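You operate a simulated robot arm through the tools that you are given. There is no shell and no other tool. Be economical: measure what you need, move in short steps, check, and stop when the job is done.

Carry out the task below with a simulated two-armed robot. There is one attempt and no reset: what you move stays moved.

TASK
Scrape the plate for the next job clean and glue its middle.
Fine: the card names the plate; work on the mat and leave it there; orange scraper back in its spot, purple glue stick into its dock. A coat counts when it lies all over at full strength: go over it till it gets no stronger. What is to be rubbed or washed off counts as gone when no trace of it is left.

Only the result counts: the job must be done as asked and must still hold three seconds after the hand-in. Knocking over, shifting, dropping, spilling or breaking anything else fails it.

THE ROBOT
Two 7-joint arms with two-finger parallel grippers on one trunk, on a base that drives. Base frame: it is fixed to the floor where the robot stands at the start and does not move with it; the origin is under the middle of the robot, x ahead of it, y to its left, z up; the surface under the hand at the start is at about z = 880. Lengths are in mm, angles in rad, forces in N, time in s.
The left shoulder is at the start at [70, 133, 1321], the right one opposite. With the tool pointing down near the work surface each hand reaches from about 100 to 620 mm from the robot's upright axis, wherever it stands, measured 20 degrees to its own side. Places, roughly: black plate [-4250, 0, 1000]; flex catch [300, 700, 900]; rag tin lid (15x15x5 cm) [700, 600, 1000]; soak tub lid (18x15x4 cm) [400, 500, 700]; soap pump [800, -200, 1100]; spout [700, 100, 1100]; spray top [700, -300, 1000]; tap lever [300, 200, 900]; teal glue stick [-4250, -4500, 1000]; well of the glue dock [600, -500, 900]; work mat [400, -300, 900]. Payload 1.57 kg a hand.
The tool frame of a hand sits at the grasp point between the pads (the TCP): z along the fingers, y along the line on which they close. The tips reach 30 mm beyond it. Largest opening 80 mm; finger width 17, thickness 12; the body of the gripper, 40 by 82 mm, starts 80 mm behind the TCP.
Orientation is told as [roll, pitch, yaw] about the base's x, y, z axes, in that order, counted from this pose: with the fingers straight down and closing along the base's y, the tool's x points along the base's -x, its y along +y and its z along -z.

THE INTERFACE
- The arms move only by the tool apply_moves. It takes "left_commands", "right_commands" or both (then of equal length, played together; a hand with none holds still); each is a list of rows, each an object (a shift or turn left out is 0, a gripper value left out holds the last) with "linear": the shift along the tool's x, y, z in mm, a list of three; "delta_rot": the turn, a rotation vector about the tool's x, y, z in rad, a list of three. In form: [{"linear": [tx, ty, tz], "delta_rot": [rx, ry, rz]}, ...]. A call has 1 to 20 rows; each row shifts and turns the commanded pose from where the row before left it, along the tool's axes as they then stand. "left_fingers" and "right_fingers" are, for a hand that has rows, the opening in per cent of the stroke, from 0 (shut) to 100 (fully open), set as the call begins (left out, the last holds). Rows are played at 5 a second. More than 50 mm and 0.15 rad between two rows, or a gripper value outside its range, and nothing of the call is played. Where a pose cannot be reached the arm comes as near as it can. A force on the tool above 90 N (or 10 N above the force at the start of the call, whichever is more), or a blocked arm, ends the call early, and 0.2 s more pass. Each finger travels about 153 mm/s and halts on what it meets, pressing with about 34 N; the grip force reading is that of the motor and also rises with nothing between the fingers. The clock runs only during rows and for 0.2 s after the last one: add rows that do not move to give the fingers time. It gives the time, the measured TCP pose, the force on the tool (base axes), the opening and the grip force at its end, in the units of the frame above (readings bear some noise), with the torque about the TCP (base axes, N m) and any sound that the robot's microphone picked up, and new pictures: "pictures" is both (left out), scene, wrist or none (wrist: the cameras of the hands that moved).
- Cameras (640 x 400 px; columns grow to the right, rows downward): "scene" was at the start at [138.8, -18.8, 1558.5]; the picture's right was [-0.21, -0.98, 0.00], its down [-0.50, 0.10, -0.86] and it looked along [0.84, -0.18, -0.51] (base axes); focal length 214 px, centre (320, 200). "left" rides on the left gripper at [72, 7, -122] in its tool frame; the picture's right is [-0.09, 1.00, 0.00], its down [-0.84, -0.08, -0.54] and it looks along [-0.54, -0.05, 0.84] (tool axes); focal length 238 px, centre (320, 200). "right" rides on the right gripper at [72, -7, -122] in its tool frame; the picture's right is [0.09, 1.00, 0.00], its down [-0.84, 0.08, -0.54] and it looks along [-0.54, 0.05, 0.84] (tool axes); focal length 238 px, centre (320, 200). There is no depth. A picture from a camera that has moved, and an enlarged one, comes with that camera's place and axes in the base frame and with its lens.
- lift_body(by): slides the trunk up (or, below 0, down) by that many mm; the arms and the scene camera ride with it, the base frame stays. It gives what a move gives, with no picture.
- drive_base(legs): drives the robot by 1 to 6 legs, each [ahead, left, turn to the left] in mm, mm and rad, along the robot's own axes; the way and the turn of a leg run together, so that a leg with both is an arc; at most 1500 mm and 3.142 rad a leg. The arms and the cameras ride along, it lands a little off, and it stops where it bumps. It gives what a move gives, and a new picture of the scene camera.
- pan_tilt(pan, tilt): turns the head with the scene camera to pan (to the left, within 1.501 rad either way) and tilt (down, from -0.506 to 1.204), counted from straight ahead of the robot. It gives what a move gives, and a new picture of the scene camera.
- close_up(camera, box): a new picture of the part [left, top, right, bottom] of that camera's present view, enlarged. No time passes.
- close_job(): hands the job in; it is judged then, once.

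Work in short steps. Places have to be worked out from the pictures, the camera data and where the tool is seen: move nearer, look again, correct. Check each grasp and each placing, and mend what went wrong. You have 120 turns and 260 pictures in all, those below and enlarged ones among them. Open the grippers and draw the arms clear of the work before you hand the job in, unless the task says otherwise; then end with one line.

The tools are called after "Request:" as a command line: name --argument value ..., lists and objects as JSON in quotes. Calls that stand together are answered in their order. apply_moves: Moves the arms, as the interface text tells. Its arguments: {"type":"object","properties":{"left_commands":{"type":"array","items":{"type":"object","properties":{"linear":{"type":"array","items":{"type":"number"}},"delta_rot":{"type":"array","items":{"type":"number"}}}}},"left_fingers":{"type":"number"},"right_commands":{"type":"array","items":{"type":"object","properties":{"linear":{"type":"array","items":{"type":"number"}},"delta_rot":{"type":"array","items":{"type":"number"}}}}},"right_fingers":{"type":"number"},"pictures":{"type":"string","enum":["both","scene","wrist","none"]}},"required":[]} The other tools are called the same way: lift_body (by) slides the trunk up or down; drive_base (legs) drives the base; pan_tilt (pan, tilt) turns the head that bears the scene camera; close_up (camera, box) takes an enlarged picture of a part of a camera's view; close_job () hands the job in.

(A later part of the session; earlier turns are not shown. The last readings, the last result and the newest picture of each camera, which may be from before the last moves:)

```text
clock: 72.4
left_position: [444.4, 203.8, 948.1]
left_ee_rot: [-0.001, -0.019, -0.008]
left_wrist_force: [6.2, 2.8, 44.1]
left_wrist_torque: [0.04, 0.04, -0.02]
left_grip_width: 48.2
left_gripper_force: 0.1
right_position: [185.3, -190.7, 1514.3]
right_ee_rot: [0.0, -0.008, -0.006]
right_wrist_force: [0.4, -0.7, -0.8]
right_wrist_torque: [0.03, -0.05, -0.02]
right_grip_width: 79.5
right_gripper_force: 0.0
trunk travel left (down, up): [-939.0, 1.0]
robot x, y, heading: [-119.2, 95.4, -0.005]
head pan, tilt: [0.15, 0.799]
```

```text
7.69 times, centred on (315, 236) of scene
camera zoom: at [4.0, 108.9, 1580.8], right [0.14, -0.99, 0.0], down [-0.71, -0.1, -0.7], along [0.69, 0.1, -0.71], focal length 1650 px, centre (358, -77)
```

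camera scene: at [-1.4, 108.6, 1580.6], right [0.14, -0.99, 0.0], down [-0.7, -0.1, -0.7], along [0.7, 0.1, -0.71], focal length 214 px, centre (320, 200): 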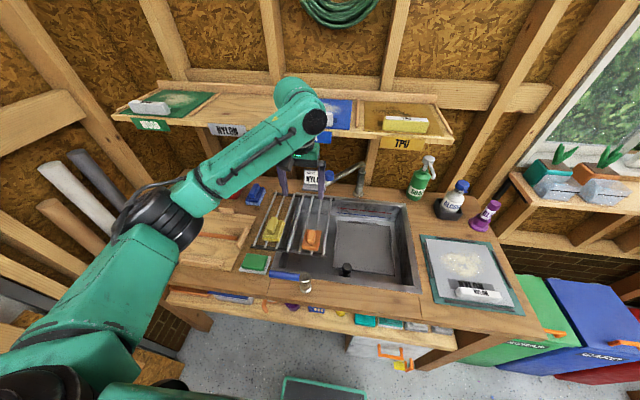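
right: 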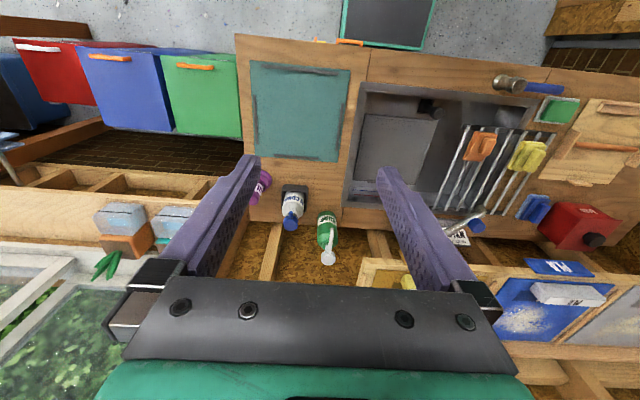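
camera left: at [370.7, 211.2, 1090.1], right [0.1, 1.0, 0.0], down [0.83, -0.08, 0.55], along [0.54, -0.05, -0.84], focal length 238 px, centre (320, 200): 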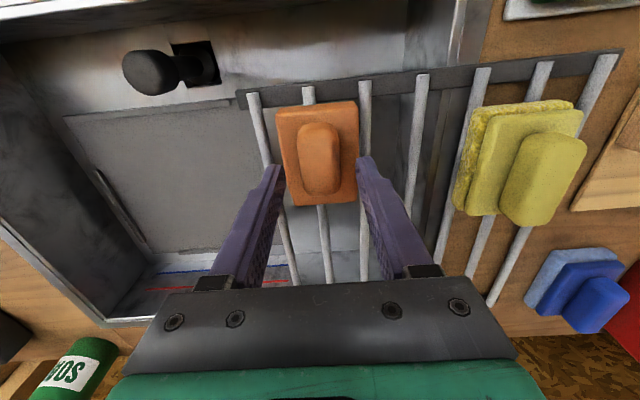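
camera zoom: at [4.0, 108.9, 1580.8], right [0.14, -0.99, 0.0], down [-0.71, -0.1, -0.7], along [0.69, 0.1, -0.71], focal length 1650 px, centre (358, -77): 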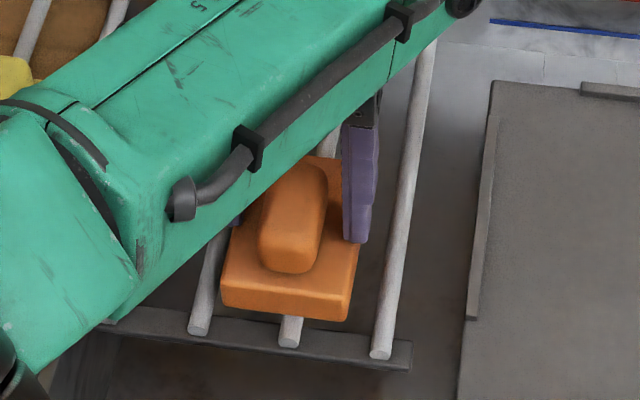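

Tips touch the base top (z≈918). Rise ~10 commanded (to about 951) and close on the knob.

Request:
apply_moves --left_commands '[{"linear": [0, 0, -10]}, {}]' --pictures "none"

Request:
apply_moves --left_commands '[{}, {}, {}]' --left_fingers 0 --pictures "wrist"

```text
clock: 73.0
left_position: [442.9, 206.1, 948.3]
left_ee_rot: [0.001, 0.001, -0.005]
left_wrist_force: [-0.6, -0.4, 0.2]
left_wrist_torque: [0.07, -0.03, 0.02]
left_grip_width: 47.9
left_gripper_force: 0.1
right_position: [194.2, -188.9, 1511.6]
right_ee_rot: [0.003, -0.003, -0.004]
right_wrist_force: [0.1, 0.3, -0.3]
right_wrist_torque: [-0.02, 0.0, -0.02]
right_grip_width: 79.8
right_gripper_force: 0.0
trunk travel left (down, up): [-939.0, 1.0]
robot x, y, heading: [-117.9, 98.2, -0.005]
head pan, tilt: [0.15, 0.799]
```

```text
clock: 73.8
left_position: [445.9, 205.1, 949.8]
left_ee_rot: [0.0, -0.001, -0.002]
left_wrist_force: [0.2, 0.4, -0.7]
left_wrist_torque: [0.01, 0.01, -0.01]
left_grip_width: 26.6
left_gripper_force: 33.5
right_position: [195.6, -189.9, 1510.8]
right_ee_rot: [0.0, -0.003, -0.006]
right_wrist_force: [-0.4, 0.3, 0.8]
right_wrist_torque: [0.01, -0.04, -0.01]
right_grip_width: 80.3
right_gripper_force: 0.0
trunk travel left (down, up): [-939.0, 1.0]
robot x, y, heading: [-115.4, 98.8, -0.003]
head pan, tilt: [0.15, 0.799]
camera left: at [374.2, 212.3, 1070.6], right [0.1, 1.0, 0.0], down [0.83, -0.08, 0.54], along [0.54, -0.05, -0.84], focal length 238 px, centre (320, 200)
```

left: 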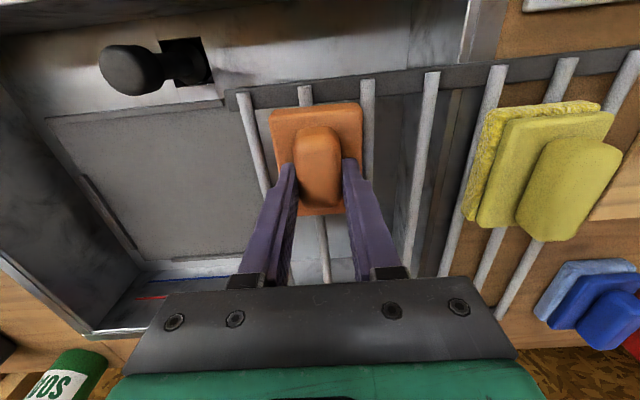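

Scraper gripped (grasp pose [445,205,949], yaw 0). Lift and check.

Request:
apply_moves --left_commands '[{"linear": [0, 0, -10]}, {"linear": [0, 0, -30]}, {"linear": [0, 0, -40]}, {"linear": [0, 0, -40]}, {"linear": [0, 0, -40]}, {}]' --pictures "wrist"

Request:
close_up --camera "scene" --box '[240, 150, 360, 225]'

Request:
drive_base --legs '[[0, -535, 0.003], [50, 0, 0]]'

```text
clock: 75.2
left_position: [447.0, 208.0, 1107.7]
left_ee_rot: [0.0, -0.004, -0.005]
left_wrist_force: [-1.0, 0.8, 0.0]
left_wrist_torque: [-0.03, -0.04, -0.03]
left_grip_width: 27.0
left_gripper_force: 34.3
right_position: [194.8, -188.7, 1510.7]
right_ee_rot: [0.0, -0.004, -0.006]
right_wrist_force: [1.0, 0.0, 0.4]
right_wrist_torque: [0.0, 0.0, -0.02]
right_grip_width: 80.2
right_gripper_force: 0.0
trunk travel left (down, up): [-939.0, 1.0]
robot x, y, heading: [-117.2, 97.7, 0.001]
head pan, tilt: [0.15, 0.799]
camera left: at [375.3, 214.5, 1229.4], right [0.1, 1.0, 0.0], down [0.83, -0.08, 0.54], along [0.54, -0.05, -0.84], focal length 238 px, centre (320, 200)
```

left: 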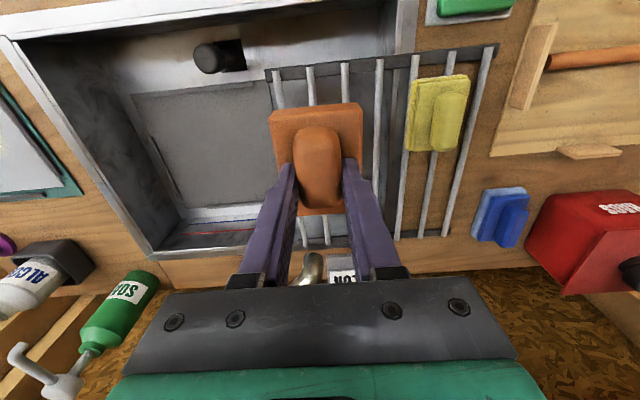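

```text
5.33 times, centred on (300, 188) of scene
camera zoom: at [12.9, 110.0, 1579.3], right [0.14, -0.99, 0.0], down [-0.71, -0.1, -0.7], along [0.69, 0.1, -0.72], focal length 1144 px, centre (427, 267)
```

zoom: 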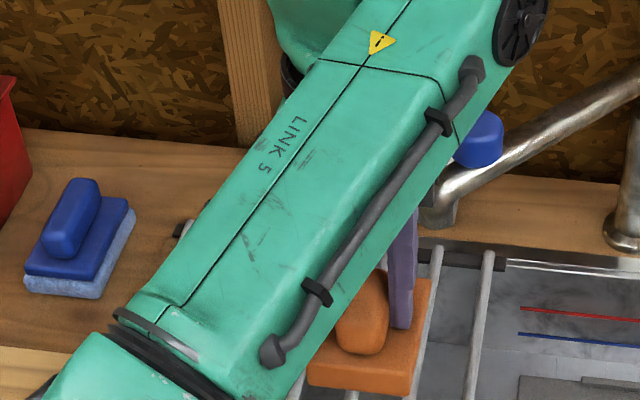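

```text
clock: 78.7
left_position: [482.6, -310.4, 1112.6]
left_ee_rot: [0.0, -0.012, -0.012]
left_wrist_force: [-0.5, -0.4, -0.2]
left_wrist_torque: [-0.02, -0.04, 0.01]
left_grip_width: 26.9
left_gripper_force: 34.4
right_position: [225.0, -705.5, 1514.8]
right_ee_rot: [0.001, -0.011, -0.01]
right_wrist_force: [-0.9, -0.2, -0.4]
right_wrist_torque: [-0.01, -0.09, 0.0]
right_grip_width: 79.9
right_gripper_force: 0.1
trunk travel left (down, up): [-939.0, 1.0]
robot x, y, heading: [-73.7, -413.1, -0.007]
head pan, tilt: [0.15, 0.799]
camera scene: at [44.2, -405.4, 1580.5], right [0.14, -0.99, 0.0], down [-0.7, -0.1, -0.7], along [0.7, 0.1, -0.71], focal length 214 px, centre (320, 200)
```

scene: 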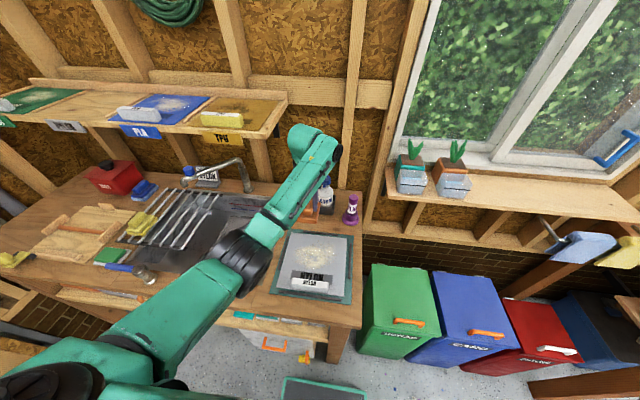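

Scraper held. Position over the residue centre [430,−335] and lower to z≈955, then check.

Request:
apply_moves --left_commands '[{"linear": [25, -13, 20]}, {"linear": [29, -12, 40]}, {"linear": [0, 0, 45]}, {"linear": [0, 0, 40]}, {}]'

```text
refused: row 2 steps farther than a row can; nothing moved
```

Split the steps smaller.

Request:
apply_moves --left_commands '[{"linear": [25, -13, 20]}, {"linear": [29, -12, 20]}, {"linear": [0, 0, 45]}, {"linear": [0, 0, 45]}, {"linear": [0, 0, 22]}, {}]'

Request:
close_up --camera "left" --box '[160, 40, 480, 240]'

```text
clock: 80.1
left_position: [437.5, -333.5, 955.6]
left_ee_rot: [0.0, -0.004, -0.012]
left_wrist_force: [-0.4, -0.2, -0.5]
left_wrist_torque: [-0.01, 0.0, 0.0]
left_grip_width: 26.7
left_gripper_force: 33.9
right_position: [236.0, -705.1, 1512.1]
right_ee_rot: [-0.001, -0.005, -0.011]
right_wrist_force: [-0.5, -1.1, -0.3]
right_wrist_torque: [0.0, 0.02, 0.0]
right_grip_width: 80.1
right_gripper_force: 0.1
trunk travel left (down, up): [-939.0, 1.0]
robot x, y, heading: [-74.9, -416.1, -0.012]
head pan, tilt: [0.15, 0.799]
camera scene: at [55.5, -406.4, 1579.5], right [0.14, -0.99, 0.0], down [-0.71, -0.1, -0.7], along [0.69, 0.1, -0.72], focal length 214 px, centre (320, 200)
camera left: at [365.7, -327.1, 1076.7], right [0.1, 0.99, 0.0], down [0.83, -0.09, 0.55], along [0.54, -0.06, -0.84], focal length 238 px, centre (320, 200)
```

scene: 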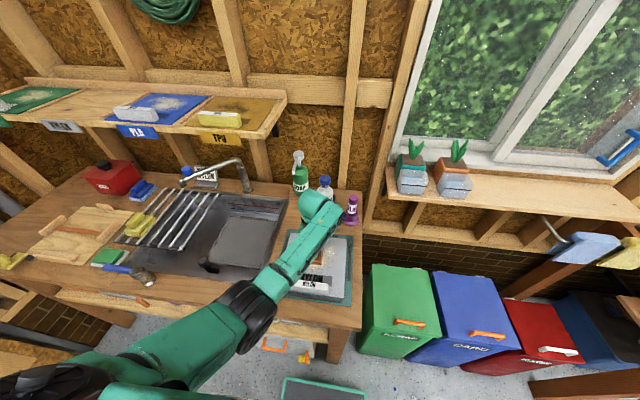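
left: 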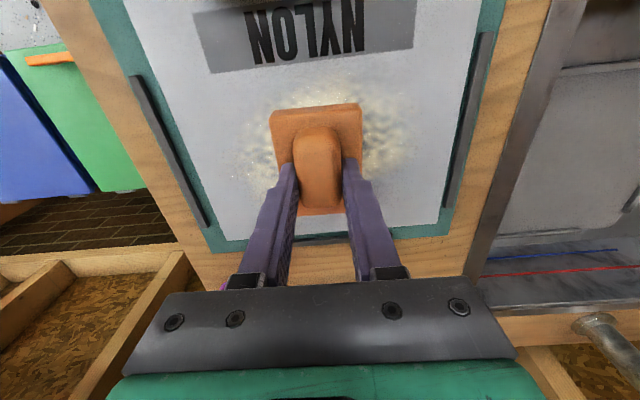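

```text
2.00 times, centred on (320, 140) of left
camera zoom: at [365.7, -327.1, 1076.7], right [0.1, 0.99, 0.0], down [0.83, -0.09, 0.55], along [0.54, -0.06, -0.84], focal length 477 px, centre (320, 320)
```

zoom: 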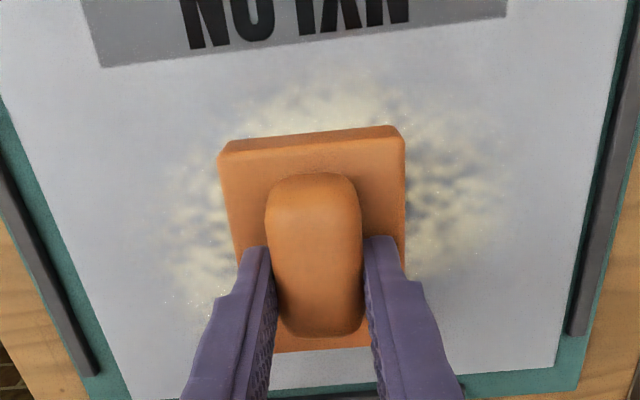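

Lower gently to contact with the plate.

Request:
apply_moves --left_commands '[{"linear": [0, 0, 5]}, {"linear": [0, 0, 3]}, {"linear": [0, 0, 3]}, {"linear": [0, 0, 2]}, {}]' --pictures "none"

```text
clock: 81.3
left_position: [437.0, -334.1, 942.3]
left_ee_rot: [0.0, -0.003, -0.013]
left_wrist_force: [-0.3, 0.6, -1.2]
left_wrist_torque: [-0.02, 0.02, -0.01]
left_grip_width: 26.5
left_gripper_force: 34.5
right_position: [237.6, -705.8, 1512.3]
right_ee_rot: [-0.001, -0.003, -0.01]
right_wrist_force: [0.6, 0.4, 0.1]
right_wrist_torque: [0.0, 0.0, 0.05]
right_grip_width: 80.0
right_gripper_force: 0.0
trunk travel left (down, up): [-939.0, 1.0]
robot x, y, heading: [-71.5, -416.9, -0.01]
head pan, tilt: [0.15, 0.799]
```

Request:
apply_moves --left_commands '[{"linear": [0, 0, 2]}, {"linear": [0, 0, 2]}, {"linear": [0, 0, 2]}, {"linear": [0, 0, 2]}, {}]' --pictures "none"

```text
clock: 82.5
left_position: [435.5, -336.0, 939.5]
left_ee_rot: [-0.001, -0.017, -0.012]
left_wrist_force: [6.0, 6.3, 42.3]
left_wrist_torque: [0.27, 0.51, -0.02]
left_grip_width: 26.9
left_gripper_force: 33.8
right_position: [229.8, -706.9, 1513.3]
right_ee_rot: [0.0, -0.009, -0.01]
right_wrist_force: [-1.0, 0.5, -0.1]
right_wrist_torque: [0.02, 0.01, -0.03]
right_grip_width: 80.0
right_gripper_force: 0.1
trunk travel left (down, up): [-939.0, 1.0]
robot x, y, heading: [-72.4, -417.9, -0.014]
head pan, tilt: [0.15, 0.799]
```

Contact at ~940 with 42 N; ease off 3 mm and make a first test stroke along y, then look.

Request:
apply_moves --left_commands '[{"linear": [0, 0, -3]}, {"linear": [0, 18, 0]}, {"linear": [0, 18, 0]}, {"linear": [0, 18, 0]}, {"linear": [0, 18, 0]}, {"linear": [0, -18, 0]}, {"linear": [0, -18, 0]}, {"linear": [0, -18, 0]}, {"linear": [0, -18, 0]}, {"linear": [0, -18, 0]}, {"linear": [0, -18, 0]}, {"linear": [0, -18, 0]}, {"linear": [0, -18, 0]}, {}]' --pictures "wrist"

```text
clock: 85.5
left_position: [435.4, -387.7, 941.0]
left_ee_rot: [0.017, -0.022, 0.006]
left_wrist_force: [-5.5, 17.0, 55.7]
left_wrist_torque: [-0.74, 0.94, -0.36]
left_grip_width: 27.1
left_gripper_force: 33.7
right_position: [224.0, -701.5, 1517.7]
right_ee_rot: [-0.006, -0.014, -0.01]
right_wrist_force: [-0.1, -0.8, -0.4]
right_wrist_torque: [-0.02, 0.01, -0.02]
right_grip_width: 80.1
right_gripper_force: 0.1
trunk travel left (down, up): [-939.0, 1.0]
robot x, y, heading: [-73.7, -419.3, -0.012]
head pan, tilt: [0.15, 0.799]
camera left: at [362.5, -385.1, 1059.9], right [0.09, 1.0, 0.02], down [0.83, -0.08, 0.56], along [0.56, -0.03, -0.83], focal length 238 px, centre (320, 200)
```

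left: 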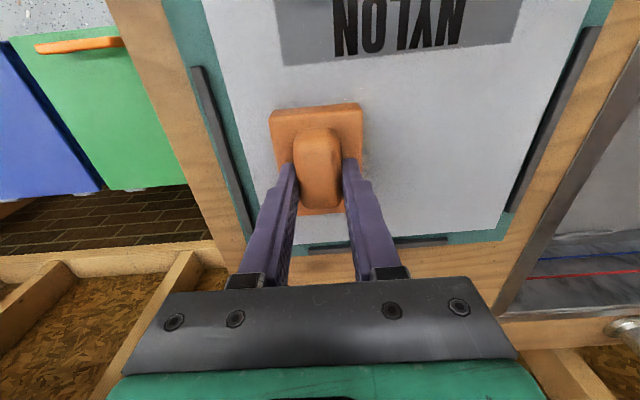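

The stroke removes residue cleanly. Ease pressure and sweep passes at x≈+35 and −30 offsets to cover the rest.

Request:
apply_moves --left_commands '[{"linear": [0, 0, -3]}, {"linear": [-15, 0, 0]}, {"linear": [-15, 0, 0]}, {"linear": [0, 18, 0]}, {"linear": [0, 18, 0]}, {"linear": [0, 18, 0]}, {"linear": [0, 18, 0]}, {"linear": [0, 18, 0]}, {"linear": [0, 18, 0]}, {"linear": [0, 18, 0]}, {"linear": [0, 18, 0]}, {"linear": [15, 0, 0]}, {"linear": [15, 0, 0]}, {}]' --pictures "wrist"

Request:
close_up --camera "left" --box '[120, 0, 560, 250]'

```text
clock: 88.5
left_position: [438.0, -263.2, 940.4]
left_ee_rot: [0.001, -0.003, -0.013]
left_wrist_force: [-0.9, -1.4, 2.1]
left_wrist_torque: [0.03, -0.04, -0.02]
left_grip_width: 27.2
left_gripper_force: 34.4
left hand out of reach, approached as far as the arm can: row 3
right_position: [238.3, -705.0, 1511.8]
right_ee_rot: [0.0, -0.003, -0.01]
right_wrist_force: [0.0, 0.4, 0.3]
right_wrist_torque: [0.01, 0.0, -0.01]
right_grip_width: 79.9
right_gripper_force: 0.0
trunk travel left (down, up): [-939.0, 1.0]
robot x, y, heading: [-70.8, -421.2, -0.012]
head pan, tilt: [0.15, 0.799]
camera left: at [366.6, -256.4, 1062.3], right [0.1, 0.99, 0.0], down [0.83, -0.09, 0.54], along [0.54, -0.06, -0.84], focal length 238 px, centre (320, 200)
```

left: 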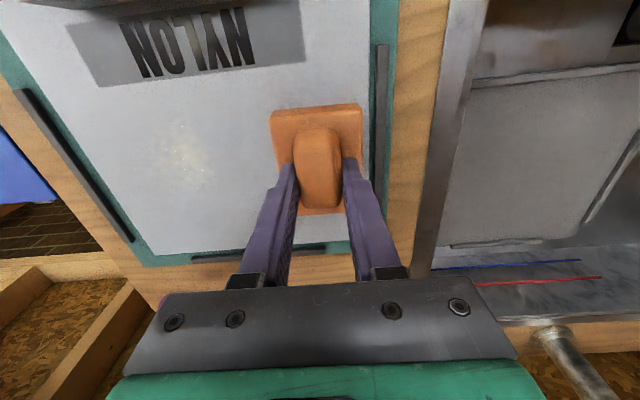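

```text
1.45 times, centred on (340, 125) of left
camera zoom: at [366.6, -256.4, 1062.3], right [0.1, 0.99, 0.0], down [0.83, -0.09, 0.54], along [0.54, -0.06, -0.84], focal length 347 px, centre (291, 309)
```

zoom: 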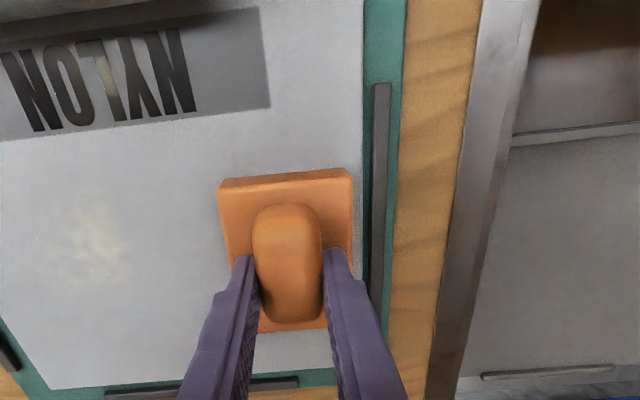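

Remaining faint patch near [424,−361] ±30. Press 2 mm and pass over at x≈425, then 405.

Request:
apply_moves --left_commands '[{"linear": [8, 0, 2]}, {"linear": [0, -18, 0]}, {"linear": [0, -18, 0]}, {"linear": [0, -18, 0]}, {"linear": [0, -18, 0]}, {"linear": [0, -18, 0]}, {"linear": [0, -18, 0]}, {"linear": [0, -18, 0]}, {"linear": [0, -10, 0]}, {"linear": [15, 0, 0]}, {"linear": [10, 0, 0]}, {"linear": [0, 18, 0]}, {"linear": [0, 18, 0]}, {"linear": [0, 18, 0]}, {"linear": [0, 18, 0]}, {"linear": [0, 18, 0]}, {"linear": [0, 18, 0]}, {"linear": [0, 18, 0]}, {}]' --pictures "wrist"

Request:
close_up --camera "left" --box '[60, 0, 500, 260]'

```text
clock: 92.5
left_position: [404.4, -275.1, 941.2]
left_ee_rot: [-0.001, -0.004, -0.013]
left_wrist_force: [0.1, -1.7, 12.7]
left_wrist_torque: [-0.17, -0.65, -0.19]
left_grip_width: 27.1
left_gripper_force: 33.6
right_position: [234.5, -708.0, 1513.6]
right_ee_rot: [0.0, -0.005, -0.011]
right_wrist_force: [0.6, -0.3, 0.2]
right_wrist_torque: [0.01, -0.03, 0.0]
right_grip_width: 79.9
right_gripper_force: 0.2
trunk travel left (down, up): [-939.0, 1.0]
robot x, y, heading: [-72.2, -415.8, -0.015]
head pan, tilt: [0.15, 0.799]
camera left: at [332.5, -268.4, 1061.7], right [0.1, 0.99, 0.0], down [0.83, -0.09, 0.55], along [0.54, -0.06, -0.84], focal length 238 px, centre (320, 200)
```

left: 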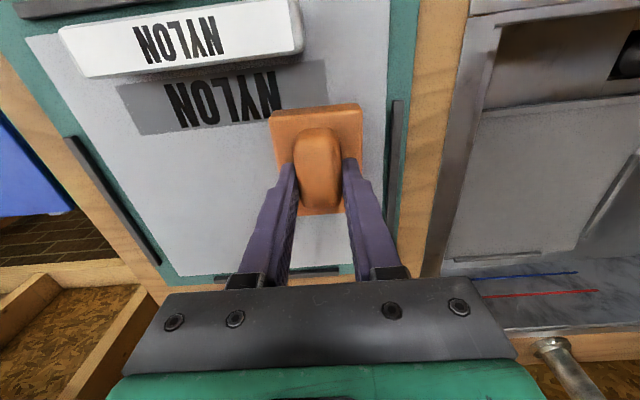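

```text
1.45 times, centred on (280, 130) of left
camera zoom: at [332.5, -268.4, 1061.7], right [0.1, 0.99, 0.0], down [0.83, -0.09, 0.55], along [0.54, -0.06, -0.84], focal length 347 px, centre (378, 302)
```

zoom: 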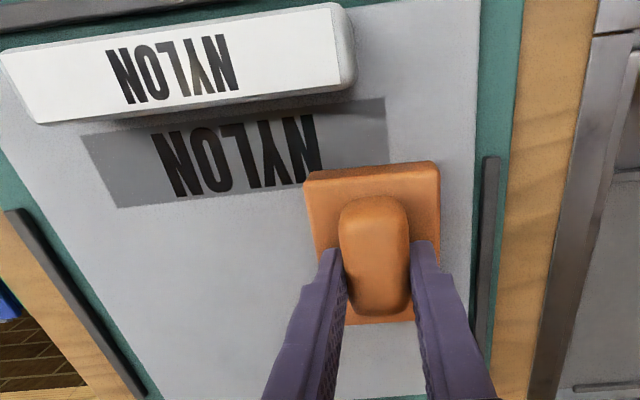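

Looks clean; lift and inspect the whole plate.

Request:
apply_moves --left_commands '[{"linear": [0, 0, -20]}, {"linear": [20, -20, -40]}, {"linear": [20, -20, -40]}, {"linear": [20, 0, -40]}, {"linear": [40, 0, 0]}, {}]' --pictures "none"

Request:
close_up --camera "left" --box '[180, 40, 480, 230]'

Request:
close_up --camera "scene" --box '[280, 220, 360, 300]'

```text
clock: 93.5
left_position: [368.7, -222.2, 1039.0]
left_ee_rot: [0.201, -0.024, 0.055]
left_wrist_force: [0.2, 0.8, -1.4]
left_wrist_torque: [-0.05, 0.0, 0.0]
left_grip_width: 26.9
left_gripper_force: 33.7
left hand out of reach, approached as far as the arm can: row 4
right_position: [238.4, -705.0, 1512.4]
right_ee_rot: [0.001, -0.004, -0.01]
right_wrist_force: [-0.2, 1.1, -0.5]
right_wrist_torque: [0.0, 0.02, 0.01]
right_grip_width: 80.4
right_gripper_force: 0.1
trunk travel left (down, up): [-939.0, 1.0]
robot x, y, heading: [-76.5, -416.7, -0.015]
head pan, tilt: [0.15, 0.799]
stopped in row 4 (left hand): the arm was blocked; the commanded pose is now the measured one
```

```text
2.11 times, centred on (330, 135) of left
camera zoom: at [295.9, -243.5, 1157.8], right [0.04, 0.98, 0.2], down [0.83, -0.14, 0.54], along [0.55, 0.15, -0.82], focal length 502 px, centre (299, 337)
```

zoom: 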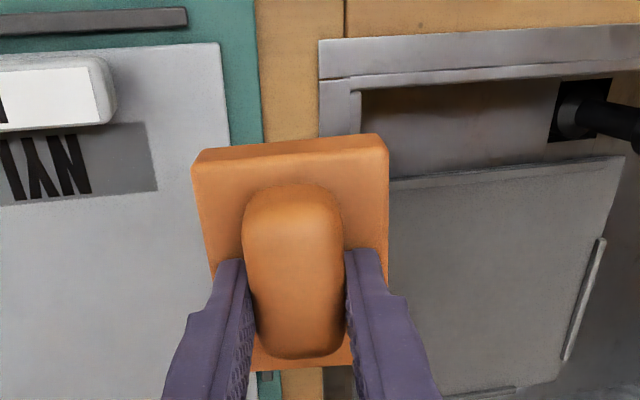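

```text
5.00 times, centred on (320, 260) of scene
camera zoom: at [58.1, -404.3, 1579.2], right [0.14, -0.99, 0.0], down [-0.71, -0.1, -0.7], along [0.69, 0.1, -0.72], focal length 1072 px, centre (320, -100)
```

zoom: 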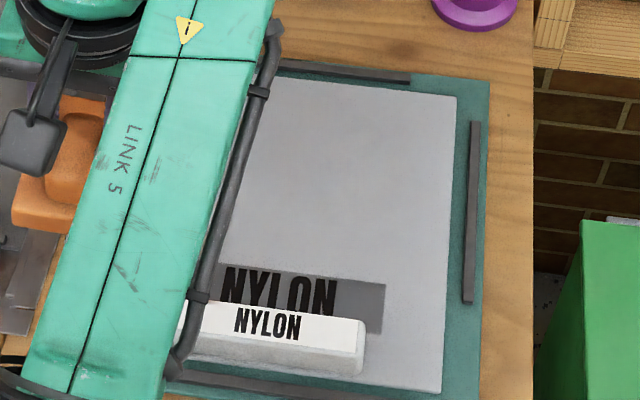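

The arm brushed its limits (tilted 0.2 rad). Right the tool while moving forward and up.

Request:
apply_moves --left_commands '[{"linear": [-30, 0, -20]}, {"linear": [-25, 0, -25], "delta_rot": [0.1, 0, 0]}, {"linear": [0, 0, -30], "delta_rot": [0.1, 0, 0]}, {"linear": [0, 0, -30]}, {}]' --pictures "wrist"

Request:
close_up --camera "scene" --box '[270, 220, 370, 300]'

```text
clock: 94.7
left_position: [445.9, -216.1, 1122.9]
left_ee_rot: [0.012, -0.028, 0.064]
left_wrist_force: [-0.2, 1.2, -0.9]
left_wrist_torque: [-0.02, 0.04, 0.02]
left_grip_width: 27.0
left_gripper_force: 34.0
left hand out of reach, approached as far as the arm can: row 3, 4
right_position: [236.8, -707.8, 1511.8]
right_ee_rot: [0.001, -0.004, -0.013]
right_wrist_force: [0.3, 0.0, 0.2]
right_wrist_torque: [0.0, 0.0, 0.04]
right_grip_width: 79.9
right_gripper_force: 0.0
trunk travel left (down, up): [-939.0, 1.0]
robot x, y, heading: [-72.9, -415.0, -0.013]
head pan, tilt: [0.15, 0.799]
camera left: at [372.0, -215.4, 1243.5], right [0.03, 1.0, 0.01], down [0.83, -0.03, 0.56], along [0.56, 0.0, -0.83], focal length 238 px, centre (320, 200)
```

left: 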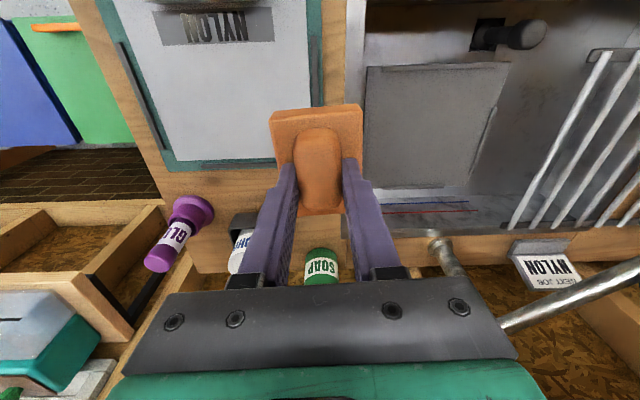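

```text
5.00 times, centred on (320, 260) of scene
camera zoom: at [57.8, -407.6, 1579.3], right [0.14, -0.99, 0.0], down [-0.71, -0.1, -0.7], along [0.69, 0.1, -0.72], focal length 1072 px, centre (320, -100)
```

zoom: 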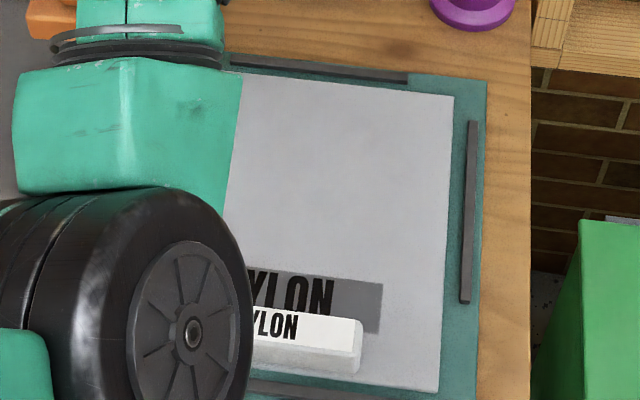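

Check the arm posture.

Request:
pan_tilt --pan 0.25 --tilt 0.7

Request:
close_up --camera "left" --box '[100, 0, 340, 180]'

```text
clock: 95.3
left_position: [447.0, -215.1, 1123.7]
left_ee_rot: [0.008, -0.026, 0.067]
left_wrist_force: [0.0, 0.6, -0.7]
left_wrist_torque: [0.03, 0.0, 0.0]
left_grip_width: 26.9
left_gripper_force: 34.4
right_position: [237.7, -705.5, 1511.2]
right_ee_rot: [0.002, -0.004, -0.01]
right_wrist_force: [-0.7, 0.1, -0.1]
right_wrist_torque: [0.04, -0.02, 0.02]
right_grip_width: 80.1
right_gripper_force: 0.0
trunk travel left (down, up): [-939.0, 1.0]
robot x, y, heading: [-73.6, -418.6, -0.012]
head pan, tilt: [0.25, 0.7]
camera scene: at [60.3, -397.9, 1587.5], right [0.24, -0.97, 0.0], down [-0.63, -0.15, -0.76], along [0.74, 0.18, -0.64], focal length 214 px, centre (320, 200)
```

scene: 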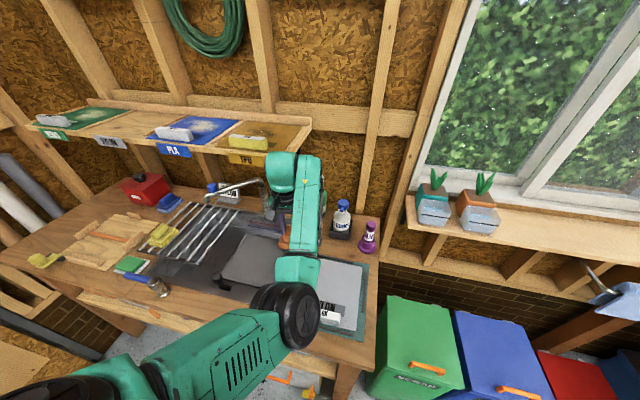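

```text
2.22 times, centred on (220, 90) of left
camera zoom: at [371.9, -214.8, 1244.1], right [0.03, 1.0, 0.01], down [0.82, -0.03, 0.56], along [0.56, -0.01, -0.83], focal length 530 px, centre (542, 444)
```

zoom: 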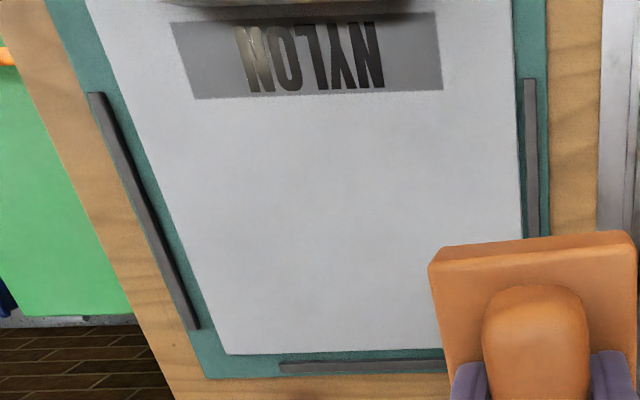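

Plate surface is clean. Try to unfold the arm: move up in small steps and level orientation.

Request:
apply_moves --left_commands '[{"linear": [-15, 10, -15]}, {"linear": [-15, 10, -15]}, {"linear": [0, 15, -20]}, {"linear": [0, 15, -20]}, {}]'

```text
clock: 96.5
left_position: [471.5, -173.6, 1194.1]
left_ee_rot: [-0.004, -0.023, 0.052]
left_wrist_force: [0.7, 0.6, -0.7]
left_wrist_torque: [-0.02, -0.01, 0.0]
left_grip_width: 27.2
left_gripper_force: 34.3
right_position: [237.6, -705.8, 1512.7]
right_ee_rot: [0.003, -0.004, -0.009]
right_wrist_force: [1.1, 0.2, -0.6]
right_wrist_torque: [0.04, 0.0, 0.01]
right_grip_width: 80.0
right_gripper_force: 0.0
trunk travel left (down, up): [-939.0, 1.0]
robot x, y, heading: [-69.7, -418.9, -0.016]
head pan, tilt: [0.25, 0.7]
camera scene: at [60.6, -397.7, 1587.5], right [0.24, -0.97, 0.0], down [-0.63, -0.15, -0.76], along [0.74, 0.18, -0.64], focal length 214 px, centre (320, 200)
camera left: at [397.6, -171.1, 1313.6], right [0.04, 1.0, 0.0], down [0.83, -0.03, 0.56], along [0.56, -0.02, -0.83], focal length 238 px, centre (320, 200)
```

scene: 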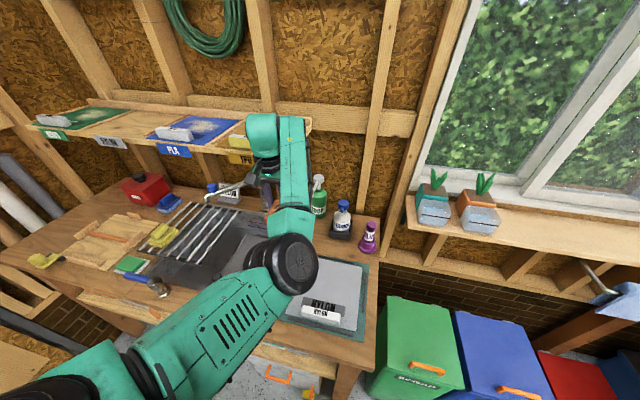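
left: 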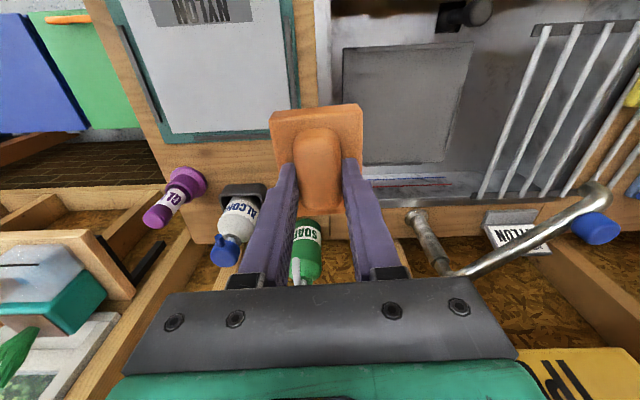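

Arm tracks fine again. Drive left 378 mm and slightly back to bring the scraper over the rack.

Request:
drive_base --legs '[[-30, 0, 0.014], [0, 378, 0]]'

Request:
apply_moves --left_commands '[{"delta_rot": [0, 0.02, 0.05]}, {}]' --pictures "wrist"

```text
clock: 99.3
left_position: [434.0, 210.2, 1193.9]
left_ee_rot: [0.001, -0.026, 0.071]
left_wrist_force: [0.9, 0.1, -1.3]
left_wrist_torque: [0.03, 0.03, 0.01]
left_grip_width: 26.6
left_gripper_force: 34.2
right_position: [211.9, -326.5, 1511.2]
right_ee_rot: [0.004, -0.003, 0.009]
right_wrist_force: [-0.4, -0.1, -0.2]
right_wrist_torque: [0.05, 0.02, -0.01]
right_grip_width: 79.9
right_gripper_force: 0.1
trunk travel left (down, up): [-939.0, 1.0]
robot x, y, heading: [-106.0, -38.3, 0.009]
head pan, tilt: [0.25, 0.7]
camera scene: at [28.3, -22.3, 1587.6], right [0.26, -0.97, 0.0], down [-0.62, -0.16, -0.77], along [0.74, 0.2, -0.64], focal length 214 px, centre (320, 200)
```

scene: 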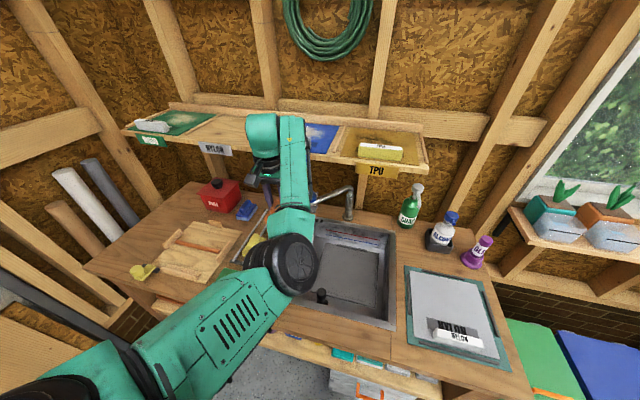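

```text
clock: 100.0
left_position: [435.8, 212.1, 1194.4]
left_ee_rot: [0.001, -0.004, 0.021]
left_wrist_force: [-0.3, -0.5, -0.5]
left_wrist_torque: [-0.01, 0.0, -0.01]
left_grip_width: 26.8
left_gripper_force: 34.1
right_position: [212.5, -325.4, 1511.6]
right_ee_rot: [0.003, -0.005, 0.01]
right_wrist_force: [0.2, 0.5, 0.2]
right_wrist_torque: [0.0, -0.01, -0.02]
right_grip_width: 80.0
right_gripper_force: 0.0
trunk travel left (down, up): [-939.0, 1.0]
robot x, y, heading: [-101.9, -38.9, 0.01]
head pan, tilt: [0.25, 0.7]
camera left: at [363.7, 216.8, 1315.7], right [0.07, 1.0, 0.0], down [0.84, -0.06, 0.55], along [0.54, -0.04, -0.84], focal length 238 px, centre (320, 200)
```

left: 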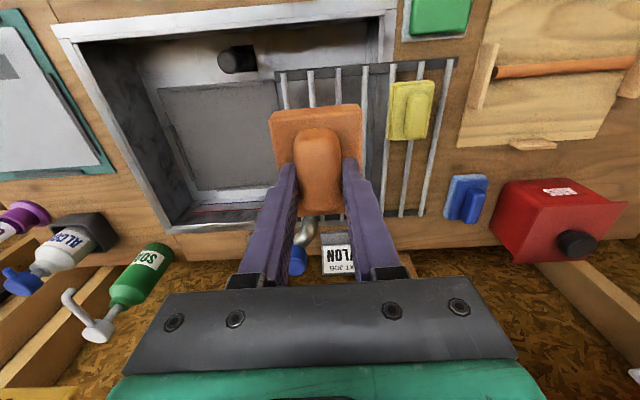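

Elbow is swung inward; I'd rather have the earlier posture. Move the hand 140 mm right relative to the robot, watching the elbow.

Request:
apply_moves --left_commands '[{"linear": [0, -30, -10], "delta_rot": [0, 0, 0.02]}, {"linear": [0, -30, -10]}, {"linear": [0, -30, -10]}, {"linear": [0, -30, -10]}, {"linear": [0, -25, 0]}, {}]' --pictures "scene"

```text
clock: 101.3
left_position: [469.5, 76.3, 1227.0]
left_ee_rot: [-0.003, -0.005, 0.001]
left_wrist_force: [-0.5, -0.8, -0.6]
left_wrist_torque: [0.03, 0.01, -0.01]
left_grip_width: 27.0
left_gripper_force: 34.1
left hand out of reach, approached as far as the arm can: row 1, 2, 3, 4
right_position: [211.4, -323.0, 1511.7]
right_ee_rot: [0.0, -0.003, 0.008]
right_wrist_force: [0.1, 0.2, 0.3]
right_wrist_torque: [-0.01, -0.02, 0.01]
right_grip_width: 80.0
right_gripper_force: 0.0
trunk travel left (down, up): [-939.0, 1.0]
robot x, y, heading: [-107.1, -41.5, 0.011]
head pan, tilt: [0.25, 0.7]
camera scene: at [28.4, -18.3, 1587.5], right [0.26, -0.97, 0.0], down [-0.62, -0.16, -0.76], along [0.74, 0.2, -0.64], focal length 214 px, centre (320, 200)
```

scene: 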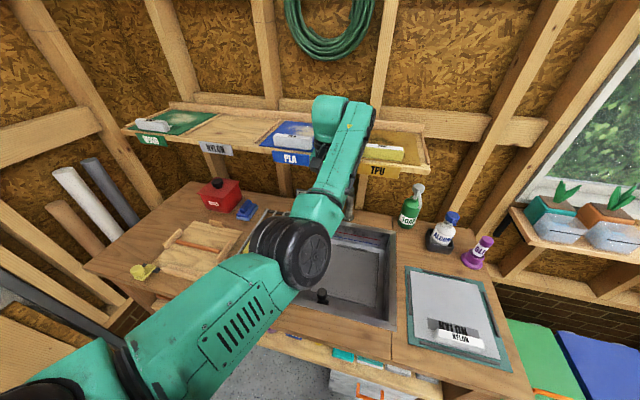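

Elbow sits at z≈1325, so it has ample clearance; go with this posture. Return over the rack and descend partway.

Request:
apply_moves --left_commands '[{"linear": [6, 30, 10]}, {"linear": [6, 30, 10]}, {"linear": [6, 30, 10]}, {"linear": [6, 39, 10]}, {"linear": [0, 0, 30]}, {"linear": [0, 0, 30]}, {"linear": [0, 0, 30]}, {}]'

```text
clock: 103.2
left_position: [444.3, 208.3, 1098.9]
left_ee_rot: [-0.001, -0.004, 0.004]
left_wrist_force: [0.6, -0.2, -1.1]
left_wrist_torque: [0.02, -0.01, 0.02]
left_grip_width: 26.8
left_gripper_force: 34.2
right_position: [212.2, -323.4, 1510.7]
right_ee_rot: [-0.001, -0.004, 0.008]
right_wrist_force: [0.2, -0.9, 0.0]
right_wrist_torque: [-0.03, -0.03, 0.01]
right_grip_width: 80.1
right_gripper_force: 0.1
trunk travel left (down, up): [-939.0, 1.0]
robot x, y, heading: [-105.2, -41.1, 0.008]
head pan, tilt: [0.25, 0.7]
camera scene: at [28.1, -18.2, 1587.6], right [0.26, -0.97, 0.0], down [-0.62, -0.16, -0.76], along [0.74, 0.2, -0.64], focal length 214 px, centre (320, 200)
camera left: at [374.2, 214.2, 1219.9], right [0.09, 1.0, 0.0], down [0.83, -0.08, 0.55], along [0.54, -0.05, -0.84], focal length 238 px, centre (320, 200)
```

scene: 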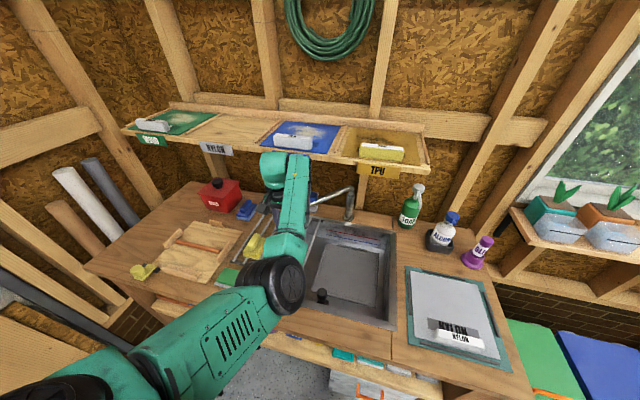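
left: 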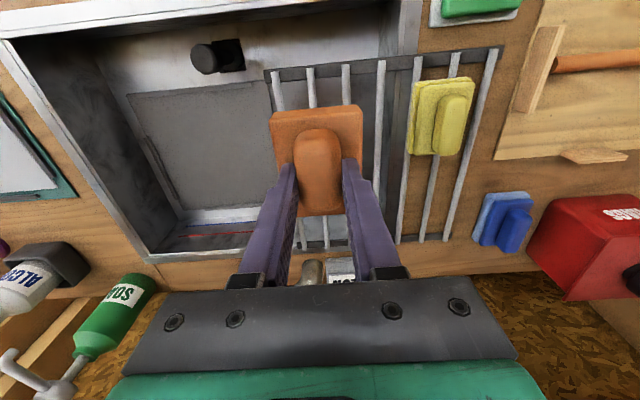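

Aligned same as at pick-up. Descend to ~962.

Request:
apply_moves --left_commands '[{"linear": [0, -2, 35]}, {"linear": [0, 0, 35]}, {"linear": [0, 0, 35]}, {"linear": [0, 0, 30]}, {}]'

```text
clock: 104.3
left_position: [450.6, 204.5, 961.6]
left_ee_rot: [-0.001, -0.005, 0.001]
left_wrist_force: [0.9, -0.2, -0.6]
left_wrist_torque: [0.01, -0.04, 0.03]
left_grip_width: 26.9
left_gripper_force: 33.9
right_position: [212.3, -322.0, 1511.2]
right_ee_rot: [0.0, -0.004, 0.009]
right_wrist_force: [0.2, -1.5, -0.6]
right_wrist_torque: [-0.01, -0.02, -0.02]
right_grip_width: 79.9
right_gripper_force: 0.1
trunk travel left (down, up): [-939.0, 1.0]
robot x, y, heading: [-106.2, -40.7, 0.011]
head pan, tilt: [0.25, 0.7]
camera scene: at [28.2, -18.4, 1587.6], right [0.26, -0.97, 0.0], down [-0.62, -0.16, -0.76], along [0.74, 0.2, -0.64], focal length 214 px, centre (320, 200)
camera left: at [378.4, 210.2, 1083.7], right [0.09, 1.0, 0.0], down [0.83, -0.08, 0.55], along [0.54, -0.05, -0.84], focal length 238 px, centre (320, 200)
```

scene: 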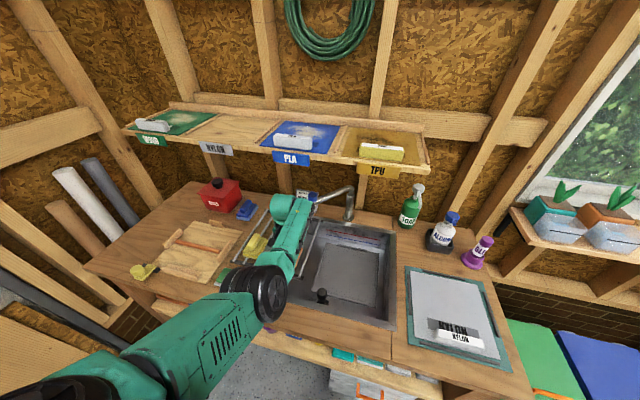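
left: 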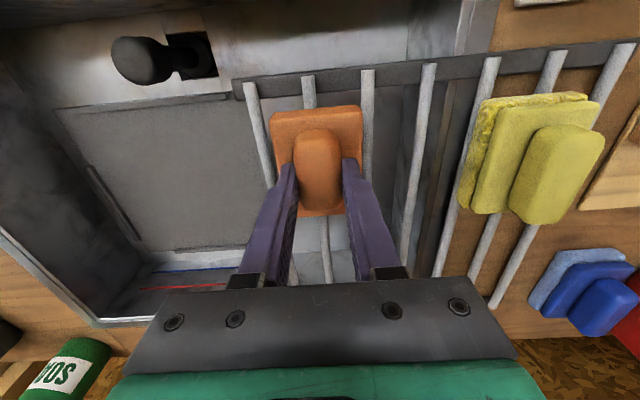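

Correct x by −5 mm and lower to contact near 949.

Request:
apply_moves --left_commands '[{"linear": [5, 1, 4]}, {"linear": [0, 0, 4]}, {"linear": [0, 0, 3]}, {"linear": [0, 0, 2]}, {}]' --pictures "wrist"

```text
clock: 105.5
left_position: [443.1, 206.7, 948.3]
left_ee_rot: [-0.002, -0.006, 0.002]
left_wrist_force: [-0.1, -0.5, -0.3]
left_wrist_torque: [0.01, 0.02, 0.02]
left_grip_width: 26.7
left_gripper_force: 33.3
right_position: [211.6, -324.1, 1511.4]
right_ee_rot: [0.0, -0.003, 0.008]
right_wrist_force: [0.0, 0.3, 0.1]
right_wrist_torque: [0.02, 0.02, 0.0]
right_grip_width: 80.0
right_gripper_force: 0.1
trunk travel left (down, up): [-939.0, 1.0]
robot x, y, heading: [-102.4, -40.1, 0.01]
head pan, tilt: [0.25, 0.7]
camera left: at [371.2, 212.5, 1070.2], right [0.09, 1.0, 0.0], down [0.83, -0.08, 0.55], along [0.54, -0.05, -0.84], focal length 238 px, centre (320, 200)
```

left: 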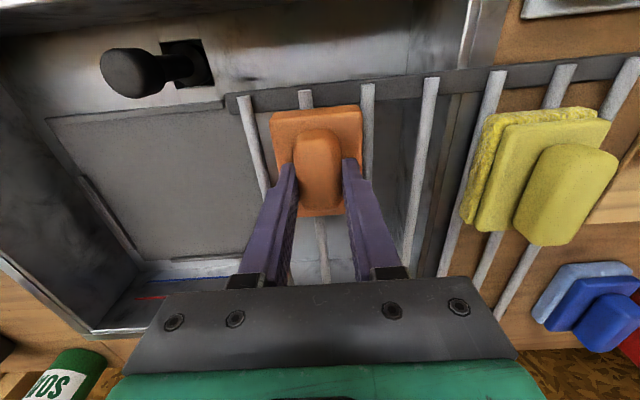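

Matches the pick-up view. Lower to light contact, then release.

Request:
apply_moves --left_commands '[{"linear": [0, 0, 1.5]}, {"linear": [0, 0, 1.5]}, {}]' --pictures "none"

Request:
apply_moves --left_commands '[{}, {}, {}]' --left_fingers 60 --pictures "wrist"

```text
clock: 106.3
left_position: [442.6, 206.3, 947.8]
left_ee_rot: [-0.001, -0.009, 0.003]
left_wrist_force: [3.8, 1.7, 11.0]
left_wrist_torque: [0.03, -0.32, -0.02]
left_grip_width: 26.9
left_gripper_force: 34.1
right_position: [209.9, -322.8, 1511.9]
right_ee_rot: [0.002, -0.005, 0.01]
right_wrist_force: [0.6, -0.4, 0.9]
right_wrist_torque: [0.02, 0.03, 0.0]
right_grip_width: 80.0
right_gripper_force: 0.1
trunk travel left (down, up): [-939.0, 1.0]
robot x, y, heading: [-106.0, -41.2, 0.005]
head pan, tilt: [0.25, 0.7]
```

```text
clock: 107.2
left_position: [441.2, 205.7, 947.3]
left_ee_rot: [0.0, -0.008, 0.001]
left_wrist_force: [1.5, 0.4, 15.5]
left_wrist_torque: [-0.01, 0.0, -0.02]
left_grip_width: 43.7
left_gripper_force: 0.2
right_position: [208.1, -326.0, 1512.7]
right_ee_rot: [0.001, -0.005, 0.009]
right_wrist_force: [0.1, -0.5, -0.3]
right_wrist_torque: [0.04, 0.04, -0.03]
right_grip_width: 79.7
right_gripper_force: 0.0
trunk travel left (down, up): [-939.0, 1.0]
robot x, y, heading: [-104.4, -43.5, 0.01]
head pan, tilt: [0.25, 0.7]
camera left: at [368.6, 211.6, 1068.8], right [0.09, 1.0, 0.0], down [0.83, -0.08, 0.55], along [0.55, -0.05, -0.84], focal length 238 px, centre (320, 200)
```

left: 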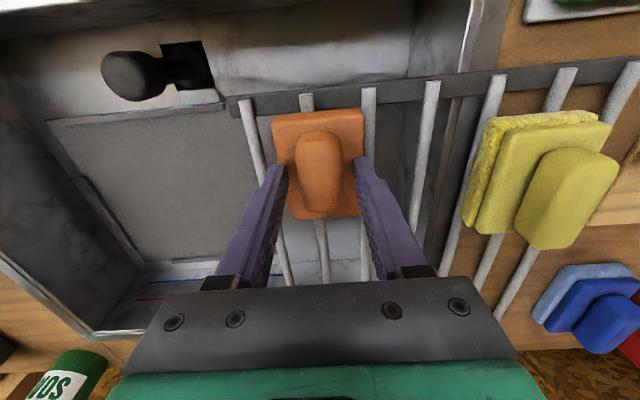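

Released. Raise up and check the scraper's place.

Request:
apply_moves --left_commands '[{"linear": [0, 0, -10]}, {"linear": [0, 0, -30]}, {"linear": [0, 0, -40]}, {"linear": [0, 0, -40]}, {"linear": [0, 0, -40]}, {}]' --pictures "wrist"

Request:
close_up --camera "left" --box '[200, 20, 440, 200]'

```text
clock: 108.5
left_position: [439.5, 206.2, 1109.1]
left_ee_rot: [-0.002, -0.005, 0.001]
left_wrist_force: [-0.1, -0.4, 0.9]
left_wrist_torque: [0.03, -0.01, 0.01]
left_grip_width: 47.9
left_gripper_force: 0.0
right_position: [211.8, -323.7, 1512.6]
right_ee_rot: [0.001, -0.004, 0.009]
right_wrist_force: [0.1, -0.1, 0.0]
right_wrist_torque: [0.0, 0.03, -0.01]
right_grip_width: 80.0
right_gripper_force: 0.1
trunk travel left (down, up): [-939.0, 1.0]
robot x, y, heading: [-104.7, -44.1, 0.009]
head pan, tilt: [0.25, 0.7]
camera left: at [368.3, 211.7, 1230.1], right [0.09, 1.0, 0.0], down [0.83, -0.08, 0.55], along [0.54, -0.05, -0.84], focal length 238 px, centre (320, 200)
```

left: 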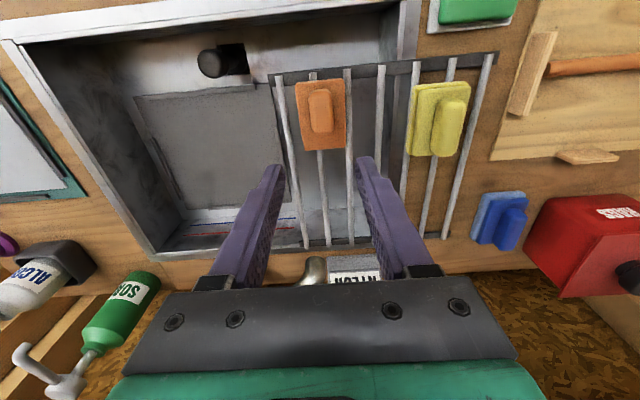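

```text
2.22 times, centred on (320, 110) of left
camera zoom: at [368.3, 211.7, 1230.1], right [0.09, 1.0, 0.0], down [0.83, -0.08, 0.55], along [0.54, -0.05, -0.84], focal length 530 px, centre (320, 400)
```

zoom: 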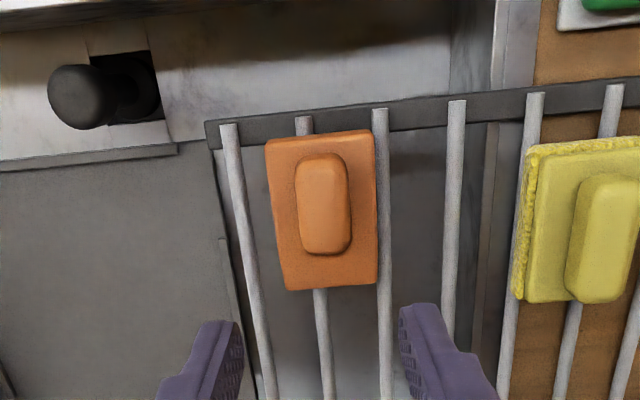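

Scraper is back in its spot. Retract the left arm up/back before driving to the glue.

Request:
apply_moves --left_commands '[{"linear": [10, 0, -40]}, {"linear": [10, 0, -40]}, {"linear": [10, 0, -40]}, {"linear": [20, 10, -40]}, {"linear": [20, 10, -35]}, {"linear": [20, 10, -30]}, {"linear": [20, 10, -30]}, {}]' --left_fingers 100 --pictures "scene"

```text
clock: 110.3
left_position: [366.8, 281.2, 1358.6]
left_ee_rot: [-0.002, -0.003, -0.001]
left_wrist_force: [1.3, 0.2, 0.8]
left_wrist_torque: [-0.01, 0.01, 0.0]
left_grip_width: 80.1
left_gripper_force: 0.1
left hand out of reach, approached as far as the arm can: row 2, 3, 4, 5, 6, 7
right_position: [212.6, -324.7, 1511.7]
right_ee_rot: [0.002, -0.002, 0.009]
right_wrist_force: [-0.5, -0.5, 1.1]
right_wrist_torque: [0.01, 0.0, 0.02]
right_grip_width: 80.1
right_gripper_force: 0.1
trunk travel left (down, up): [-939.0, 1.0]
robot x, y, heading: [-106.3, -40.5, 0.01]
head pan, tilt: [0.25, 0.7]
camera scene: at [28.0, -18.8, 1587.6], right [0.26, -0.97, 0.0], down [-0.62, -0.16, -0.76], along [0.74, 0.2, -0.64], focal length 214 px, centre (320, 200)
```

scene: 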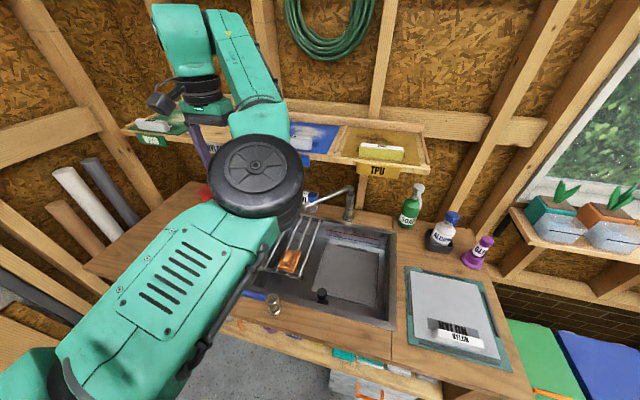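

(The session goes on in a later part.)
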